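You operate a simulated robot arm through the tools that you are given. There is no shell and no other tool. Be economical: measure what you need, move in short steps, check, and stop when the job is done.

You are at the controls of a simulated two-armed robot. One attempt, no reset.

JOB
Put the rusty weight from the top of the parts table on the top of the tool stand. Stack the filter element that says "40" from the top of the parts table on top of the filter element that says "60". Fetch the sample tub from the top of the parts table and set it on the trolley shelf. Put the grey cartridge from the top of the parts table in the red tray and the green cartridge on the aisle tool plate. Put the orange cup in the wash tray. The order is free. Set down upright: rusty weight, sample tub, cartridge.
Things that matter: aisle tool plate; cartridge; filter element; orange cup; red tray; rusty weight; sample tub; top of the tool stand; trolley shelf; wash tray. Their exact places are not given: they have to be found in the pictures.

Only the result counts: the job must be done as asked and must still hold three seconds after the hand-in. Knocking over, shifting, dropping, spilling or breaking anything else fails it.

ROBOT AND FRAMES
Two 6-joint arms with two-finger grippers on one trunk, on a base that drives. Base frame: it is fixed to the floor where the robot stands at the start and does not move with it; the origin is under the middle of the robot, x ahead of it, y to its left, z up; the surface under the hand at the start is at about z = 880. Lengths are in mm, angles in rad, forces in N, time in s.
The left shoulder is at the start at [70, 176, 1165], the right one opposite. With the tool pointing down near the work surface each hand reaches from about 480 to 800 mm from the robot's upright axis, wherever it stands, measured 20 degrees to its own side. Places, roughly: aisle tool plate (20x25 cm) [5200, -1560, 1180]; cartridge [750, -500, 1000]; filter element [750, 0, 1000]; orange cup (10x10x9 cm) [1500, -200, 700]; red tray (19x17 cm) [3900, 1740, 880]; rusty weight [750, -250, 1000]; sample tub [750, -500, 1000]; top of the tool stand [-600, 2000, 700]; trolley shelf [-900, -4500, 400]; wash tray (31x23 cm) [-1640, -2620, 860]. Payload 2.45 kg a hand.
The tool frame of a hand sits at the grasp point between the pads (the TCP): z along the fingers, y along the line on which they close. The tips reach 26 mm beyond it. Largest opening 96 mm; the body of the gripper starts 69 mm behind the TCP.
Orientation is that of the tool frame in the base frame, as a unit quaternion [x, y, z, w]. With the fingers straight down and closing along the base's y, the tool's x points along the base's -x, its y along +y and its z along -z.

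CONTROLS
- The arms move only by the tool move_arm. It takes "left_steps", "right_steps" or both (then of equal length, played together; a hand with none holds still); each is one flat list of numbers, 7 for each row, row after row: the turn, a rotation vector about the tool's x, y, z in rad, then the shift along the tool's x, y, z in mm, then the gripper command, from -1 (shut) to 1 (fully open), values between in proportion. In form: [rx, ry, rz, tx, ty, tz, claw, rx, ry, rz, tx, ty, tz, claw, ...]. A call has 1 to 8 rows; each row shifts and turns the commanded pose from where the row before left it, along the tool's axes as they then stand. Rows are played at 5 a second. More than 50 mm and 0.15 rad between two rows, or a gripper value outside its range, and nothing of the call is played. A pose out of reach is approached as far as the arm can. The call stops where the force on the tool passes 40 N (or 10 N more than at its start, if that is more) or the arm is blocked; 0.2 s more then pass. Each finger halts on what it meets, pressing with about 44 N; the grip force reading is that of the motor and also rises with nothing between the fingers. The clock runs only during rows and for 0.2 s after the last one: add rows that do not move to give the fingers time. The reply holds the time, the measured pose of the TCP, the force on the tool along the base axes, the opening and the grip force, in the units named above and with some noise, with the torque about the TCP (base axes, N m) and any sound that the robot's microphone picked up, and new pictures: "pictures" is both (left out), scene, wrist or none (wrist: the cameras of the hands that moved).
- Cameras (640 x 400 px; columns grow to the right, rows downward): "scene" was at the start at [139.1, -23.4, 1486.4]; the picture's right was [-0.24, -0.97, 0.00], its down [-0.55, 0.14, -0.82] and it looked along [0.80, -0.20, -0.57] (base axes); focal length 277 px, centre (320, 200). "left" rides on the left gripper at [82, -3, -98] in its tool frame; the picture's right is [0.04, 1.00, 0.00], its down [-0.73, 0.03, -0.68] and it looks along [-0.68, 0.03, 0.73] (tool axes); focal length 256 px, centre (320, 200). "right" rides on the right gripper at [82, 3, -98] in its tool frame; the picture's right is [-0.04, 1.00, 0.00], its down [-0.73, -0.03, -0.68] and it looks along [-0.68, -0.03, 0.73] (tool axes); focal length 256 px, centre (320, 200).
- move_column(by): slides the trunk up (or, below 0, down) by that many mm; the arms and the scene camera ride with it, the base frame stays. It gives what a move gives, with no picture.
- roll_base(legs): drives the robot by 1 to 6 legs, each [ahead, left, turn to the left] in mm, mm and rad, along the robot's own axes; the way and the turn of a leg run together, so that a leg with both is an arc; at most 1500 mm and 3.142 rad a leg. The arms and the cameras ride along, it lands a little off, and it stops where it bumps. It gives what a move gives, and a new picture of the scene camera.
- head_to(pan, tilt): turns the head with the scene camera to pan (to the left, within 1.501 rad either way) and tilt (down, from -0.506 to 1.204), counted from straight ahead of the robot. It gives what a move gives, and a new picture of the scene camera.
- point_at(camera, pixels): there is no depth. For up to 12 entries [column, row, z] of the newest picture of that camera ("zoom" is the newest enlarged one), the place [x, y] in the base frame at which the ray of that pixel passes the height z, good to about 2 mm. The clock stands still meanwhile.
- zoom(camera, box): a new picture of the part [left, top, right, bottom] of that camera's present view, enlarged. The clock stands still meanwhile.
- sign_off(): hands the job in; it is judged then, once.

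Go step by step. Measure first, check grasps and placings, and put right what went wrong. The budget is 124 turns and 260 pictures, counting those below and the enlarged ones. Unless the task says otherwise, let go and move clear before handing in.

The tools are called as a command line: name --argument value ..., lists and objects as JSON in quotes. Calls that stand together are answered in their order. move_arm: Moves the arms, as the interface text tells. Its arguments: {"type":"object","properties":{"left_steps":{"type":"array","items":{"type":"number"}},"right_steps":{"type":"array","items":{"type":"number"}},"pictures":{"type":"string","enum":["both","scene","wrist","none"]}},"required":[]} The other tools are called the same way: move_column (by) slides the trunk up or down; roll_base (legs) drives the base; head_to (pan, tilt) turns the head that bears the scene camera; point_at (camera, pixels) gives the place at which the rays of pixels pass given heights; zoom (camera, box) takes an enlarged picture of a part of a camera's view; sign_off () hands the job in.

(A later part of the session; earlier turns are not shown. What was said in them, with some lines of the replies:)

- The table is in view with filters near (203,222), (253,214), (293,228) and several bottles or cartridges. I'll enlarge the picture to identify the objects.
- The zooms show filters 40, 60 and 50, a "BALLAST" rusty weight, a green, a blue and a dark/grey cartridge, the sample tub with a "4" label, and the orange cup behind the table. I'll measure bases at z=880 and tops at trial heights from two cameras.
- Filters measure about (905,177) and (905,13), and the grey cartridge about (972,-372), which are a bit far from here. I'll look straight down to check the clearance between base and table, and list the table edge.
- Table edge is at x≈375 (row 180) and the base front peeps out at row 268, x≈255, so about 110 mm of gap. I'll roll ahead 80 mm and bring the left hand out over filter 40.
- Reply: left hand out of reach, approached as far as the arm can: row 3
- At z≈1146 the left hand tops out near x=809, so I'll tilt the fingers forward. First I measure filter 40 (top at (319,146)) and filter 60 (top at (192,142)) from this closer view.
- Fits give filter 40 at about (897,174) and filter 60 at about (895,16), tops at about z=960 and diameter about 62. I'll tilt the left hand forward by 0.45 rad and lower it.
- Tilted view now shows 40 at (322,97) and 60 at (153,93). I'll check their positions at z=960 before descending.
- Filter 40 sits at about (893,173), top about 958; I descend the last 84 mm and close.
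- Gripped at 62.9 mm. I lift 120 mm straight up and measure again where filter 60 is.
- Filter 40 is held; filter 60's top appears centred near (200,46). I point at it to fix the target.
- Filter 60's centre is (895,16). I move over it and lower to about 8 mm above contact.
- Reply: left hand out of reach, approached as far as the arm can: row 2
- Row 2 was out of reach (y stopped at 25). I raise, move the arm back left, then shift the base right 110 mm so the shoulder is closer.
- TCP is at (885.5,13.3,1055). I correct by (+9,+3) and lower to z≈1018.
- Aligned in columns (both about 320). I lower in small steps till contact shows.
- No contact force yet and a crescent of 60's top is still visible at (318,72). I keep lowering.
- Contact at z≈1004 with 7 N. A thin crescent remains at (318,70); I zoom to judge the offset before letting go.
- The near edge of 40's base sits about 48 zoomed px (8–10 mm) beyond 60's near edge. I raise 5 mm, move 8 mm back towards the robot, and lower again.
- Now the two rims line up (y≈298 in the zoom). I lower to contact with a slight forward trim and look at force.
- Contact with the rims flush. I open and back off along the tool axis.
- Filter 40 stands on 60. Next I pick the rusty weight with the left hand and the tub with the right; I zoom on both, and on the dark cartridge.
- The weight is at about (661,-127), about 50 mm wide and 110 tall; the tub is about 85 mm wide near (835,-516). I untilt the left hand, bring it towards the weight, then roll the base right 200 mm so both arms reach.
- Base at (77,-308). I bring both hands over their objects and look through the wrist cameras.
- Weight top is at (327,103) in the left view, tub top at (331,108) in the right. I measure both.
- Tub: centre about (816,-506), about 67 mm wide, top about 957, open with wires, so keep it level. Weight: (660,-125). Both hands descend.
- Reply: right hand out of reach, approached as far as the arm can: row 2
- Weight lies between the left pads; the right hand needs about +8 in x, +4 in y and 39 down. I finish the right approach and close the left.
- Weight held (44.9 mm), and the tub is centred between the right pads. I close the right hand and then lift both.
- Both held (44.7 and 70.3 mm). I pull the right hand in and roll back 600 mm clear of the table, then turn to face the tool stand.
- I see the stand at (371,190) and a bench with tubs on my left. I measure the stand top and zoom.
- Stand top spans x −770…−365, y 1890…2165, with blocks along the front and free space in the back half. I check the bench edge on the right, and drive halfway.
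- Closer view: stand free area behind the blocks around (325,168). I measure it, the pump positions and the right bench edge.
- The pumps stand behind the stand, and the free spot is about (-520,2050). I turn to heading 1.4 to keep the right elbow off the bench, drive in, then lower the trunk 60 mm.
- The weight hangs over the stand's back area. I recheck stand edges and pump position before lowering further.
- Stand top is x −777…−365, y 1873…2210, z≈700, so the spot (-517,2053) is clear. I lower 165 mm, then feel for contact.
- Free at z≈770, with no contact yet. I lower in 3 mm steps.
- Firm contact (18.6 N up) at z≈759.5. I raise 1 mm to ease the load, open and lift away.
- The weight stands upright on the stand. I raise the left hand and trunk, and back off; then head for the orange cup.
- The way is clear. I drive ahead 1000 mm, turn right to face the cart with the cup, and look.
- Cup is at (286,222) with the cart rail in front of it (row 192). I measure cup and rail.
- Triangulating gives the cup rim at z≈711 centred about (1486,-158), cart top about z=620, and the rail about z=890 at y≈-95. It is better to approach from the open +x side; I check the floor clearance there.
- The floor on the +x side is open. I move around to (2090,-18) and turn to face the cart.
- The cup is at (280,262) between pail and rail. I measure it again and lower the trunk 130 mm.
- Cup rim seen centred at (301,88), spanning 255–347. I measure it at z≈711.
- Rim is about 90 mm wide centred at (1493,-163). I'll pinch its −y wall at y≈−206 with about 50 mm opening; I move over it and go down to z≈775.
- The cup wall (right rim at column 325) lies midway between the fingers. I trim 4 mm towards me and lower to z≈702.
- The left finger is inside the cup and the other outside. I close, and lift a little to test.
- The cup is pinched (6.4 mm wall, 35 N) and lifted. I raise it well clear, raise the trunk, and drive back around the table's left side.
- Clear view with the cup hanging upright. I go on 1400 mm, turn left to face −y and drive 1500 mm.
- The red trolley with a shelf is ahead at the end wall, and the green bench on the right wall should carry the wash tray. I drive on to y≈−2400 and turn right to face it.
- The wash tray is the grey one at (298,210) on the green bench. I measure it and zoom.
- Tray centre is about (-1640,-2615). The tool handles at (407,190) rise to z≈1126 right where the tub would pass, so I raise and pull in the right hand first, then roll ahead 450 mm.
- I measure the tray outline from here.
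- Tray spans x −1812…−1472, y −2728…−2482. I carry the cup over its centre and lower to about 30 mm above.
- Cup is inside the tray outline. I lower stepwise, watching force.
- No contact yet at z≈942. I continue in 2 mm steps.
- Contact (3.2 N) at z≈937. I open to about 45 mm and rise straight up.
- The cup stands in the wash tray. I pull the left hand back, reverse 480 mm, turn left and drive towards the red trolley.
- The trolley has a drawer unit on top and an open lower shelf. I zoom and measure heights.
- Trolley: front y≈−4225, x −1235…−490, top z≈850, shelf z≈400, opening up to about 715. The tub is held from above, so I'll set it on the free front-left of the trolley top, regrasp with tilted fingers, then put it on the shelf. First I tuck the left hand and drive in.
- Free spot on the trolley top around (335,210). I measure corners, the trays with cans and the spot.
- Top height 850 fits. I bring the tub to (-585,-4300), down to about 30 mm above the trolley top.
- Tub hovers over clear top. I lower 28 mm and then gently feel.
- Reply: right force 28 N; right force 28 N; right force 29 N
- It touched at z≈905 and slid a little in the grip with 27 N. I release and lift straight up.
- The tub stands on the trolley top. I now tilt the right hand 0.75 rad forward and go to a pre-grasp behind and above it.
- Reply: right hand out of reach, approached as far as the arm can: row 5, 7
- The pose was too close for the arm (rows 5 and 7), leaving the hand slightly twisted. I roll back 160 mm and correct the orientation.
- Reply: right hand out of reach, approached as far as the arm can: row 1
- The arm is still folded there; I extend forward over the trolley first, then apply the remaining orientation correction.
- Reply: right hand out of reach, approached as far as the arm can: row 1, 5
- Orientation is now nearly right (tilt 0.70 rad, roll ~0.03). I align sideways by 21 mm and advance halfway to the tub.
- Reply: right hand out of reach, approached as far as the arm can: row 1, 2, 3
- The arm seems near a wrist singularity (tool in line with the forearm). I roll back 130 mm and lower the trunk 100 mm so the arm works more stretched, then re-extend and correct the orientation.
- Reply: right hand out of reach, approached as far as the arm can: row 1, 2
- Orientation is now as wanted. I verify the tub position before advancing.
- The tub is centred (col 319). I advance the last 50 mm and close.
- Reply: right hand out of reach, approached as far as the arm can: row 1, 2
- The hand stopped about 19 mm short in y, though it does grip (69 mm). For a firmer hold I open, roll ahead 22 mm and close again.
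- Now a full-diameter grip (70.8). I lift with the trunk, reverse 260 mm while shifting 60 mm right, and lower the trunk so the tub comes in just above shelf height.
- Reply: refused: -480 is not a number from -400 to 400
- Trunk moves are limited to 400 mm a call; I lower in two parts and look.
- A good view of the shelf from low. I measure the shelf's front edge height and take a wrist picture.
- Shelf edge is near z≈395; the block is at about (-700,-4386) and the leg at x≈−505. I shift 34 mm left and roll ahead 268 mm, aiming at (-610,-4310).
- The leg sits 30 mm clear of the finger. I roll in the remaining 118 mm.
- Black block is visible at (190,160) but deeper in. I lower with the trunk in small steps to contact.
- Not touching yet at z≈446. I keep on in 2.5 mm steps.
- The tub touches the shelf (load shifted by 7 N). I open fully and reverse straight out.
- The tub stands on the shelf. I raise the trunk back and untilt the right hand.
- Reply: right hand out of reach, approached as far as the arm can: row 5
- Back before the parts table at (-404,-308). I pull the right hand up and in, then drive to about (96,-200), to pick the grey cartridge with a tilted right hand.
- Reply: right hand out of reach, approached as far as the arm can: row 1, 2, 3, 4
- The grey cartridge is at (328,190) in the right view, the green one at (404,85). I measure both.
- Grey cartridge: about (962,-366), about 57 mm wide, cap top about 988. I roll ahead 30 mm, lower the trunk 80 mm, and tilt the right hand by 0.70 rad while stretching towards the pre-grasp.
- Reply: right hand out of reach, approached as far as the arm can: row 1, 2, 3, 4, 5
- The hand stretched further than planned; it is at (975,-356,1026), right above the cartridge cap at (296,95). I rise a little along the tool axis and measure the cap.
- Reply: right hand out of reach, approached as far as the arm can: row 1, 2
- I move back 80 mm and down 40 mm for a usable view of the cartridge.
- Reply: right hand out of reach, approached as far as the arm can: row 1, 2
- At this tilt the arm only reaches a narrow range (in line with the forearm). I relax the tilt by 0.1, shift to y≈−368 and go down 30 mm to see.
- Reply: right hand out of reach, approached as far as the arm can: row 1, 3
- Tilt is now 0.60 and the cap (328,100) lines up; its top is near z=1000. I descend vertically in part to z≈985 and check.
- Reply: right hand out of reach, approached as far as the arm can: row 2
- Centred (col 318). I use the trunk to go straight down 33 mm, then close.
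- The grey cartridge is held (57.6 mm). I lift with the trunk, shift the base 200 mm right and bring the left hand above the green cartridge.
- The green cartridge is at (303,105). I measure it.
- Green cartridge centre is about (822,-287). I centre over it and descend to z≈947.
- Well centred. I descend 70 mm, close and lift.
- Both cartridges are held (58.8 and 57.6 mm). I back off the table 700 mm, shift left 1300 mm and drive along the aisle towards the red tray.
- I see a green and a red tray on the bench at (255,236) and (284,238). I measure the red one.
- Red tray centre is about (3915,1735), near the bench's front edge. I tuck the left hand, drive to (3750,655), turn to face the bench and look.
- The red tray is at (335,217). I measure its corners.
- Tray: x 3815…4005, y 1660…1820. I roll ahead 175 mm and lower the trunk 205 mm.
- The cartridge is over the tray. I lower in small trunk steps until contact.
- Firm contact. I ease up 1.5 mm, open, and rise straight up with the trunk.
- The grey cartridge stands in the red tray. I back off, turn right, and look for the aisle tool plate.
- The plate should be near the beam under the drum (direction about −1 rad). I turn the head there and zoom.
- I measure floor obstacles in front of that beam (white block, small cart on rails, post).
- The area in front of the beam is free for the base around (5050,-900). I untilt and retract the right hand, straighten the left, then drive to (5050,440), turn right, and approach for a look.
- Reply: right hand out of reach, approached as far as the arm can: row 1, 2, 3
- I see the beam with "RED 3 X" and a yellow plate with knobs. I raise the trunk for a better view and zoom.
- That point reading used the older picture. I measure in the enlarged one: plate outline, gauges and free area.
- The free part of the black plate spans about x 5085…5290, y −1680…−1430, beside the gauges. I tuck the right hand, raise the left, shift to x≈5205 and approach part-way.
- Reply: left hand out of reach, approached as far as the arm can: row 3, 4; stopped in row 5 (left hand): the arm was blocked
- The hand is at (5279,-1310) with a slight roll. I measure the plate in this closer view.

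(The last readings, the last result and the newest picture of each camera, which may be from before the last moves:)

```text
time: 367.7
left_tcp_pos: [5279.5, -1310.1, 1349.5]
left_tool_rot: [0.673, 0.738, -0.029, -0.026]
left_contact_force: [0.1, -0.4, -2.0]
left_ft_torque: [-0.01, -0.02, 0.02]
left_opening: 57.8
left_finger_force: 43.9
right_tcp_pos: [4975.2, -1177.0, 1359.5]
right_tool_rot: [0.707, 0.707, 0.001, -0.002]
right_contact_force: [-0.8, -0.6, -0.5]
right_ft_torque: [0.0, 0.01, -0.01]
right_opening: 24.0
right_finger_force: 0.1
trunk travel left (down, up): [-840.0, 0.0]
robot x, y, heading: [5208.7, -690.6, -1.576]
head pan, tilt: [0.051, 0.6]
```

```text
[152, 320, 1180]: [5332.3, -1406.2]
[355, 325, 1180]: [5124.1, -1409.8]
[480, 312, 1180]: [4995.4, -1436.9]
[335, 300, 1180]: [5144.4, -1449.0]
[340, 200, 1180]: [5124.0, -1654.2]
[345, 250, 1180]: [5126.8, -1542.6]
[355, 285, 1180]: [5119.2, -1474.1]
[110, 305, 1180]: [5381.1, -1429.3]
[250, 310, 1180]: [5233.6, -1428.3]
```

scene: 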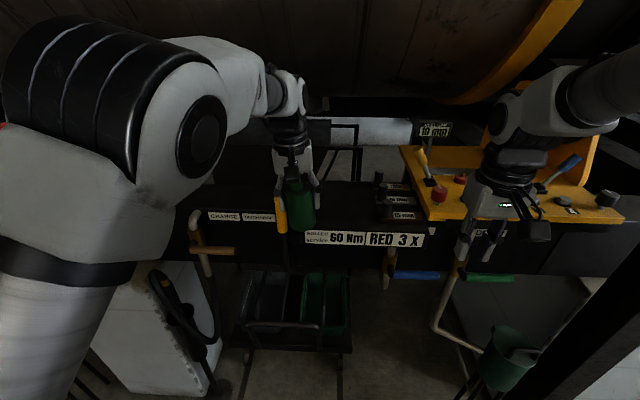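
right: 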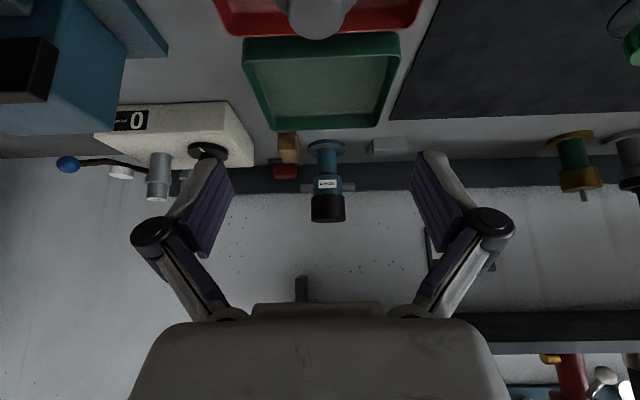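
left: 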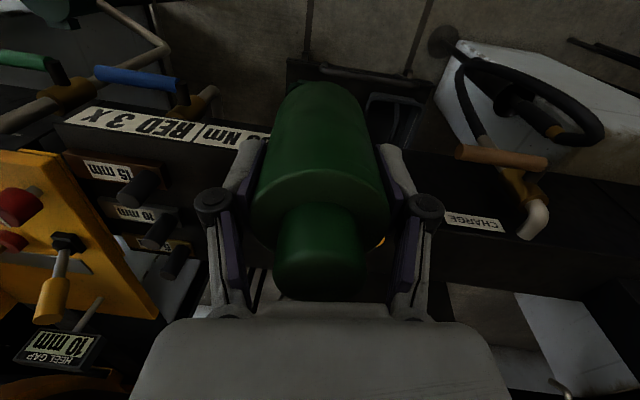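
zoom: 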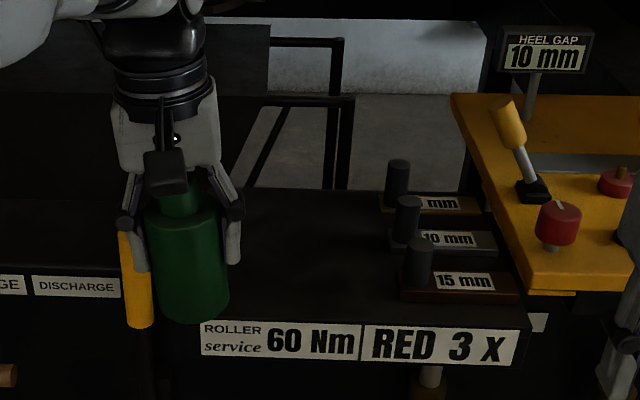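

Plate front edge is at y≈−1412, free area x 5085…5285. I roll ahead 158 mm, level the tool and move the cartridge over the plate's middle.

roll_base --legs '[[158, 0, 0]]'

move_arm --left_steps '[-0.078, 0, 0, 0, 0, 30, -1, 0, 0, 0, -32, 0, 20, -1, 0, 0, 0, -31, 0, 10, -1, 0, 0, 0, 0, -32, 0, -1, 0, 0, 0, 0, -32, 0, -1, 0, 0, 0, 0, -31, 0, -1, 0, 0, 0, 0, 0, 0, -1]'

```text
time: 369.1
left_tcp_pos: [5278.8, -1467.0, 1350.6]
left_tool_rot: [0.674, 0.738, -0.029, -0.025]
left_contact_force: [-0.2, -0.1, -2.1]
left_ft_torque: [-0.04, 0.01, 0.03]
left_opening: 57.8
left_finger_force: 43.7
right_tcp_pos: [4974.1, -1331.9, 1360.9]
right_tool_rot: [0.708, 0.706, 0.0, -0.001]
right_contact_force: [0.1, 0.7, -0.3]
right_ft_torque: [-0.05, 0.03, -0.02]
right_opening: 24.0
right_finger_force: 0.0
trunk travel left (down, up): [-840.0, 0.0]
robot x, y, heading: [5207.4, -849.5, -1.568]
head pan, tilt: [0.051, 0.6]
```

scene: 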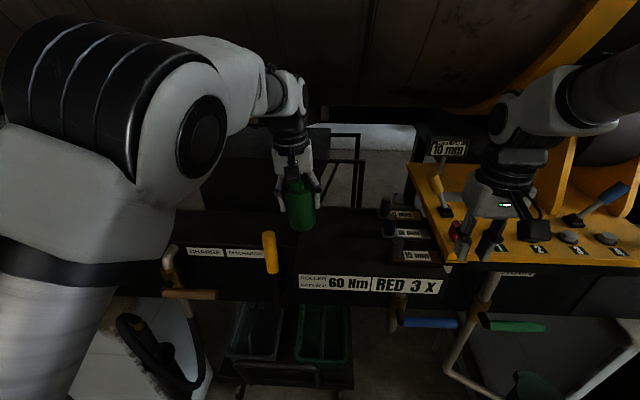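

```text
time: 370.7
left_tcp_pos: [5186.8, -1540.4, 1288.1]
left_tool_rot: [0.674, 0.739, 0.0, -0.002]
left_contact_force: [0.5, -0.6, -2.8]
left_ft_torque: [-0.01, 0.02, 0.01]
left_opening: 57.8
left_finger_force: 43.7
right_tcp_pos: [4974.5, -1336.5, 1359.6]
right_tool_rot: [0.707, 0.707, 0.001, -0.002]
right_contact_force: [0.3, -0.3, 0.0]
right_ft_torque: [0.03, 0.02, 0.01]
right_opening: 23.9
right_finger_force: 0.1
trunk travel left (down, up): [-840.0, 0.0]
robot x, y, heading: [5205.8, -851.9, -1.572]
head pan, tilt: [0.051, 0.6]
```

scene: 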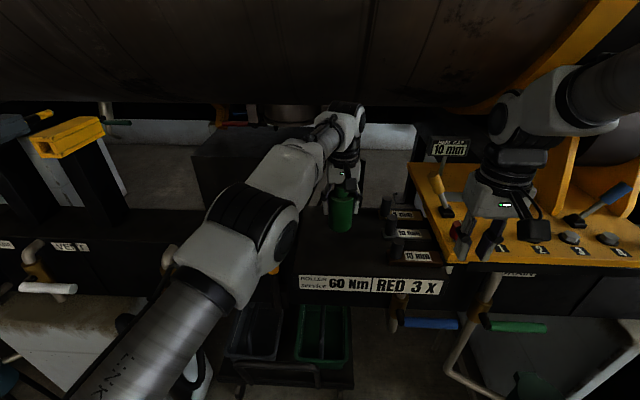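
left: 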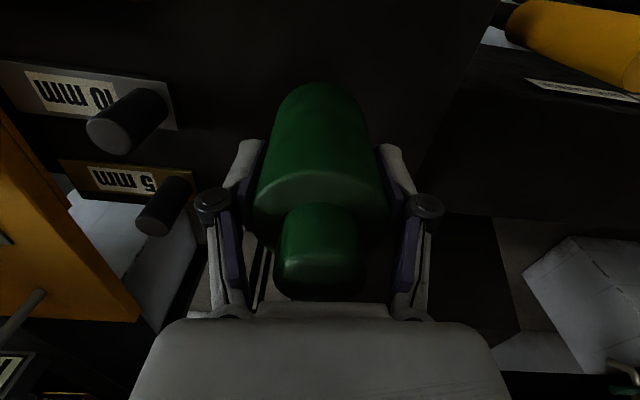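

Level, above the plate's middle. I lower 32 mm, then in small steps.

move_arm --left_steps '[0, 0, 0, 0, 0, 16, -1, 0, 0, 0, 0, 0, 15, -1, 0, 0, 0, 0, 0, 0, -1]' --pictures "wrist"

move_arm --left_steps '[0, 0, 0, 0, 0, 3, -1, 0, 0, 0, 0, 0, 0, -1]' --pictures "none"

move_arm --left_steps '[0, 0, 0, 0, 0, 3, -1, 0, 0, 0, 0, 0, 0, -1]' --pictures "none"

```text
time: 371.5
left_tcp_pos: [5188.2, -1540.2, 1257.7]
left_tool_rot: [0.674, 0.739, 0.0, 0.0]
left_contact_force: [0.0, -0.4, -1.7]
left_ft_torque: [-0.02, -0.03, -0.01]
left_opening: 57.9
left_finger_force: 44.1
right_tcp_pos: [4974.5, -1333.8, 1359.2]
right_tool_rot: [0.708, 0.706, 0.001, -0.001]
right_contact_force: [-1.1, -0.1, -0.9]
right_ft_torque: [-0.02, 0.03, 0.02]
right_opening: 24.1
right_finger_force: 0.1
trunk travel left (down, up): [-840.0, 0.0]
robot x, y, heading: [5205.2, -852.4, -1.579]
head pan, tilt: [0.051, 0.6]
```

left: 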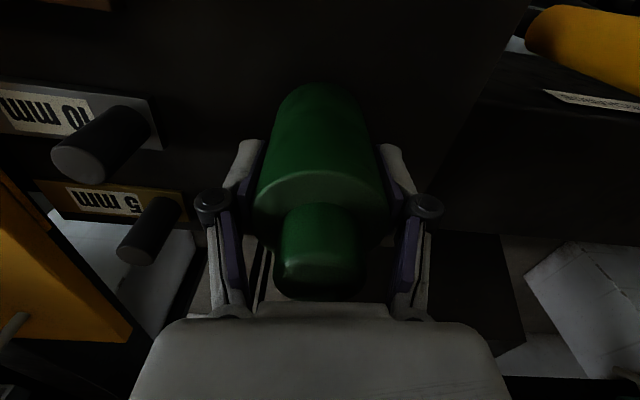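

```text
time: 372.1
left_tcp_pos: [5186.4, -1542.2, 1253.1]
left_tool_rot: [0.674, 0.739, 0.0, -0.002]
left_contact_force: [0.2, -0.1, -1.3]
left_ft_torque: [0.01, 0.01, -0.02]
left_opening: 58.0
left_finger_force: 44.3
right_tcp_pos: [4974.1, -1334.3, 1359.6]
right_tool_rot: [0.708, 0.707, 0.001, -0.001]
right_contact_force: [-0.3, 0.1, -0.6]
right_ft_torque: [0.01, -0.03, 0.0]
right_opening: 23.8
right_finger_force: 0.1
trunk travel left (down, up): [-840.0, 0.0]
robot x, y, heading: [5204.6, -850.8, -1.571]
head pan, tilt: [0.051, 0.6]
```

```text
time: 372.7
left_tcp_pos: [5187.9, -1542.0, 1252.5]
left_tool_rot: [0.674, 0.738, 0.0, -0.001]
left_contact_force: [0.3, 0.3, -2.3]
left_ft_torque: [0.03, 0.03, -0.02]
left_opening: 57.7
left_finger_force: 44.1
right_tcp_pos: [4974.4, -1335.6, 1359.1]
right_tool_rot: [0.708, 0.707, 0.001, -0.001]
right_contact_force: [-0.8, -0.5, 0.4]
right_ft_torque: [0.04, -0.03, -0.01]
right_opening: 24.0
right_finger_force: 0.0
trunk travel left (down, up): [-840.0, 0.0]
robot x, y, heading: [5206.6, -850.1, -1.574]
head pan, tilt: [0.051, 0.6]
```

move_arm --left_steps '[0, 0, 0, 0, 0, 2.5, -1, 0, 0, 0, 0, 0, 0, -1]' --pictures "none"

move_arm --left_steps '[0, 0, 0, 0, 0, 2.5, -1, 0, 0, 0, 0, 0, 0, -1]' --pictures "none"

move_arm --left_steps '[0, 0, 0, 0, 0, 2, -1, 0, 0, 0, 0, 0, 0, -1]' --pictures "wrist"

```text
time: 373.3
left_tcp_pos: [5187.0, -1542.7, 1249.0]
left_tool_rot: [0.674, 0.739, 0.0, -0.002]
left_contact_force: [0.6, -0.1, -1.4]
left_ft_torque: [0.03, -0.02, -0.03]
left_opening: 57.6
left_finger_force: 44.4
right_tcp_pos: [4973.9, -1334.7, 1359.0]
right_tool_rot: [0.708, 0.706, 0.001, -0.001]
right_contact_force: [0.2, -0.6, -1.1]
right_ft_torque: [0.01, 0.04, 0.01]
right_opening: 23.8
right_finger_force: 0.0
trunk travel left (down, up): [-840.0, 0.0]
robot x, y, heading: [5203.9, -851.7, -1.572]
head pan, tilt: [0.051, 0.6]
```

```text
time: 373.9
left_tcp_pos: [5187.0, -1542.0, 1246.0]
left_tool_rot: [0.674, 0.738, 0.0, -0.003]
left_contact_force: [-0.6, -0.2, -1.7]
left_ft_torque: [0.01, 0.0, 0.01]
left_opening: 57.6
left_finger_force: 43.8
right_tcp_pos: [4973.5, -1335.4, 1358.7]
right_tool_rot: [0.707, 0.707, 0.002, -0.001]
right_contact_force: [-0.5, -0.2, 0.4]
right_ft_torque: [0.0, 0.02, -0.01]
right_opening: 24.1
right_finger_force: 0.0
trunk travel left (down, up): [-840.0, 0.0]
robot x, y, heading: [5204.2, -848.8, -1.572]
head pan, tilt: [0.051, 0.6]
```

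```text
time: 374.5
left_tcp_pos: [5186.0, -1541.8, 1244.2]
left_tool_rot: [0.674, 0.739, 0.001, -0.002]
left_contact_force: [0.6, 0.5, -2.8]
left_ft_torque: [0.01, -0.01, -0.01]
left_opening: 57.8
left_finger_force: 44.3
right_tcp_pos: [4973.7, -1334.6, 1358.0]
right_tool_rot: [0.708, 0.706, 0.001, -0.001]
right_contact_force: [-0.5, 0.4, -0.2]
right_ft_torque: [0.0, 0.01, 0.02]
right_opening: 24.0
right_finger_force: 0.1
trunk travel left (down, up): [-840.0, 0.0]
robot x, y, heading: [5207.8, -849.0, -1.574]
head pan, tilt: [0.051, 0.6]
```

left: 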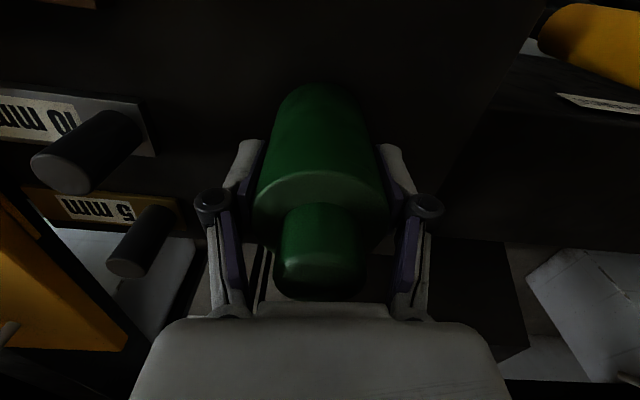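

Still free at z≈1244. I continue in small steps.

move_arm --left_steps '[0, 0, 0, 0, 0, 2.5, -1, 0, 0, 0, 0, 0, 0, -1]' --pictures "none"

move_arm --left_steps '[0, 0, 0, 0, 0, 2.5, -1, 0, 0, 0, 0, 0, 0, -1]' --pictures "none"

move_arm --left_steps '[0, 0, 0, 0, 0, 2.5, -1, 0, 0, 0, 0, 0, 0, -1]' --pictures "none"

```text
time: 375.1
left_tcp_pos: [5187.8, -1541.8, 1244.1]
left_tool_rot: [0.674, 0.739, 0.0, -0.001]
left_contact_force: [-1.7, -1.1, 5.6]
left_ft_torque: [-0.29, -0.03, -0.05]
left_opening: 57.6
left_finger_force: 44.7
right_tcp_pos: [4974.7, -1334.9, 1359.8]
right_tool_rot: [0.708, 0.707, 0.001, -0.002]
right_contact_force: [-0.3, -0.1, 0.6]
right_ft_torque: [0.02, 0.02, 0.01]
right_opening: 24.1
right_finger_force: 0.0
trunk travel left (down, up): [-840.0, 0.0]
robot x, y, heading: [5206.2, -850.4, -1.572]
head pan, tilt: [0.051, 0.6]
```

```text
time: 375.7
left_tcp_pos: [5187.6, -1543.2, 1243.7]
left_tool_rot: [0.674, 0.738, -0.003, 0.0]
left_contact_force: [-2.8, -9.4, 25.9]
left_ft_torque: [-0.11, 0.09, 0.0]
left_opening: 58.0
left_finger_force: 43.9
right_tcp_pos: [4973.9, -1331.5, 1360.9]
right_tool_rot: [0.708, 0.706, 0.001, 0.0]
right_contact_force: [0.3, 0.0, 0.6]
right_ft_torque: [0.02, -0.01, 0.02]
right_opening: 24.0
right_finger_force: 0.1
trunk travel left (down, up): [-840.0, 0.0]
robot x, y, heading: [5207.8, -850.5, -1.573]
head pan, tilt: [0.051, 0.6]
```

```text
time: 376.3
left_tcp_pos: [5187.9, -1541.5, 1239.8]
left_tool_rot: [0.675, 0.738, -0.002, 0.0]
left_contact_force: [-2.8, -6.6, 27.1]
left_ft_torque: [-0.27, 0.07, -0.01]
left_opening: 58.0
left_finger_force: 43.9
right_tcp_pos: [4972.9, -1331.8, 1361.0]
right_tool_rot: [0.708, 0.707, 0.001, -0.001]
right_contact_force: [0.0, 0.0, -0.1]
right_ft_torque: [0.01, 0.02, 0.02]
right_opening: 24.2
right_finger_force: 0.1
trunk travel left (down, up): [-840.0, 0.0]
robot x, y, heading: [5207.0, -852.2, -1.574]
head pan, tilt: [0.051, 0.6]
```

Firm contact at z≈1243. I ease 2 mm, open and lift straight up.

move_arm --left_steps '[0, 0, 0, 0, 0, -2, -1, 0, 0, 0, 0, 0, 0, -0.2, 0, 0, 0, 0, 0, 0, 0.4, 0, 0, 0, 0, 0, 0, 0.8, 0, 0, 0, 0, 0, 0, 0.8, 0, 0, 0, 0, 0, -35, 0.8, 0, 0, 0, 0, 0, -35, 0.8, 0, 0, 0, 0, 0, -35, 0.8]'

```text
time: 378.1
left_tcp_pos: [5195.2, -1529.4, 1341.4]
left_tool_rot: [0.674, 0.739, -0.001, 0.0]
left_contact_force: [-0.3, 0.6, -0.4]
left_ft_torque: [-0.04, 0.01, -0.01]
left_opening: 86.5
left_finger_force: 0.0
left hand out of reach, approached as far as the arm can: row 7, 8
right_tcp_pos: [4974.2, -1333.3, 1360.2]
right_tool_rot: [0.708, 0.707, 0.001, -0.001]
right_contact_force: [0.7, 0.6, 0.5]
right_ft_torque: [0.02, -0.02, -0.02]
right_opening: 24.0
right_finger_force: 0.1
trunk travel left (down, up): [-840.0, 0.0]
robot x, y, heading: [5206.5, -850.0, -1.573]
head pan, tilt: [0.051, 0.6]
```

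scene: 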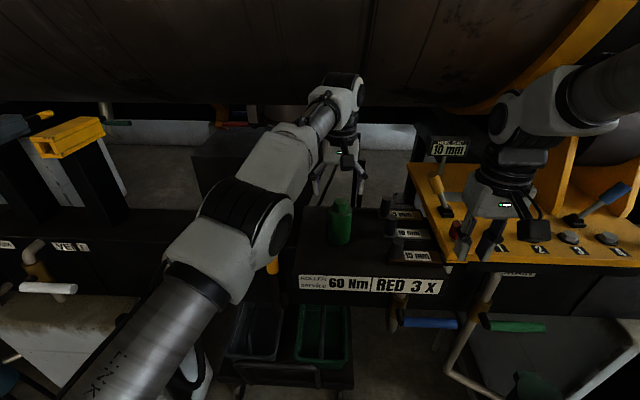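
left: 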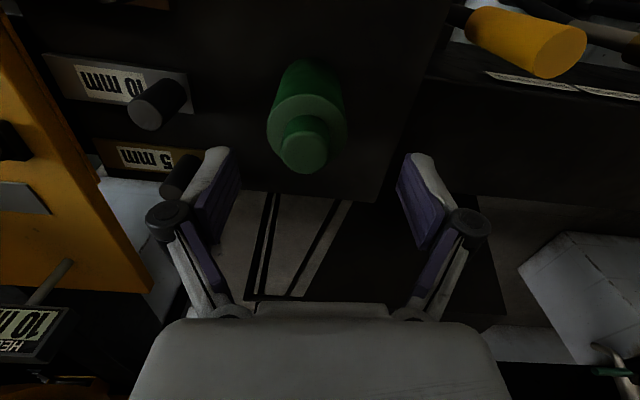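

The green cartridge stands upright on the plate, clear of the edges. I back away 500 mm and take a last look.

roll_base --legs '[[-500, 0, 0]]'

zoom --camera "scene" --box '[240, 80, 440, 230]'

```text
time: 381.1
left_tcp_pos: [5200.7, -1025.3, 1339.4]
left_tool_rot: [0.671, 0.741, 0.0, -0.001]
left_contact_force: [0.3, -0.7, -0.3]
left_ft_torque: [0.0, 0.04, -0.02]
left_opening: 86.5
left_finger_force: 0.1
right_tcp_pos: [4976.6, -829.2, 1359.4]
right_tool_rot: [0.705, 0.71, 0.002, -0.001]
right_contact_force: [0.1, -0.2, 0.2]
right_ft_torque: [0.06, -0.03, -0.03]
right_opening: 23.9
right_finger_force: 0.0
trunk travel left (down, up): [-840.0, 0.0]
robot x, y, heading: [5206.8, -343.8, -1.574]
head pan, tilt: [0.051, 0.6]
```

scene: 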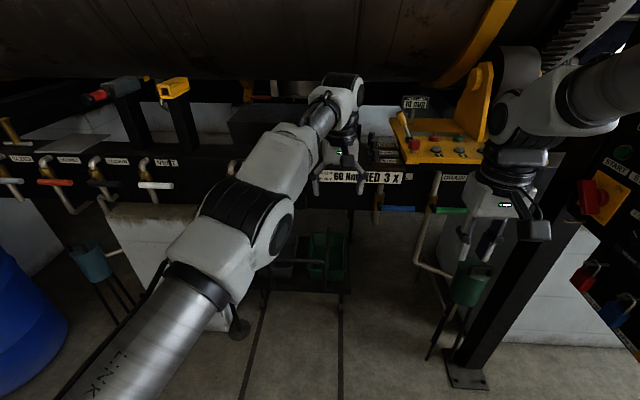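

```text
2.67 times, centred on (340, 155) of scene
```

zoom: 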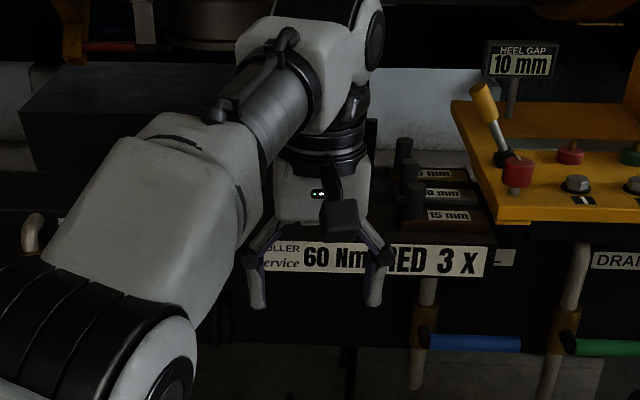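

The hands are clear, and the last open view, (341,220) in the scene picture before backing off, showed the green cartridge upright on the plate. Everything asked is placed, so I hand in.

sign_off

```text
The job is handed in.
```

I placed all six items and handed the job in with both hands empty and clear:
- **Rusty weight:** upright on the tool stand.
- **Filter 40:** stacked on filter 60.
- **Sample tub:** upright on the trolley shelf. To get it there I set it down on the trolley top once and regripped it.
- **Orange cup:** in the wash tray.
- **Grey cartridge:** upright in the red tray. I took this to be the one with a dark body and grey top, as no other grey cartridge was in sight.
- **Green cartridge:** upright on the aisle tool plate. My arm hid it in the final picture; it was standing in the view before I backed away.
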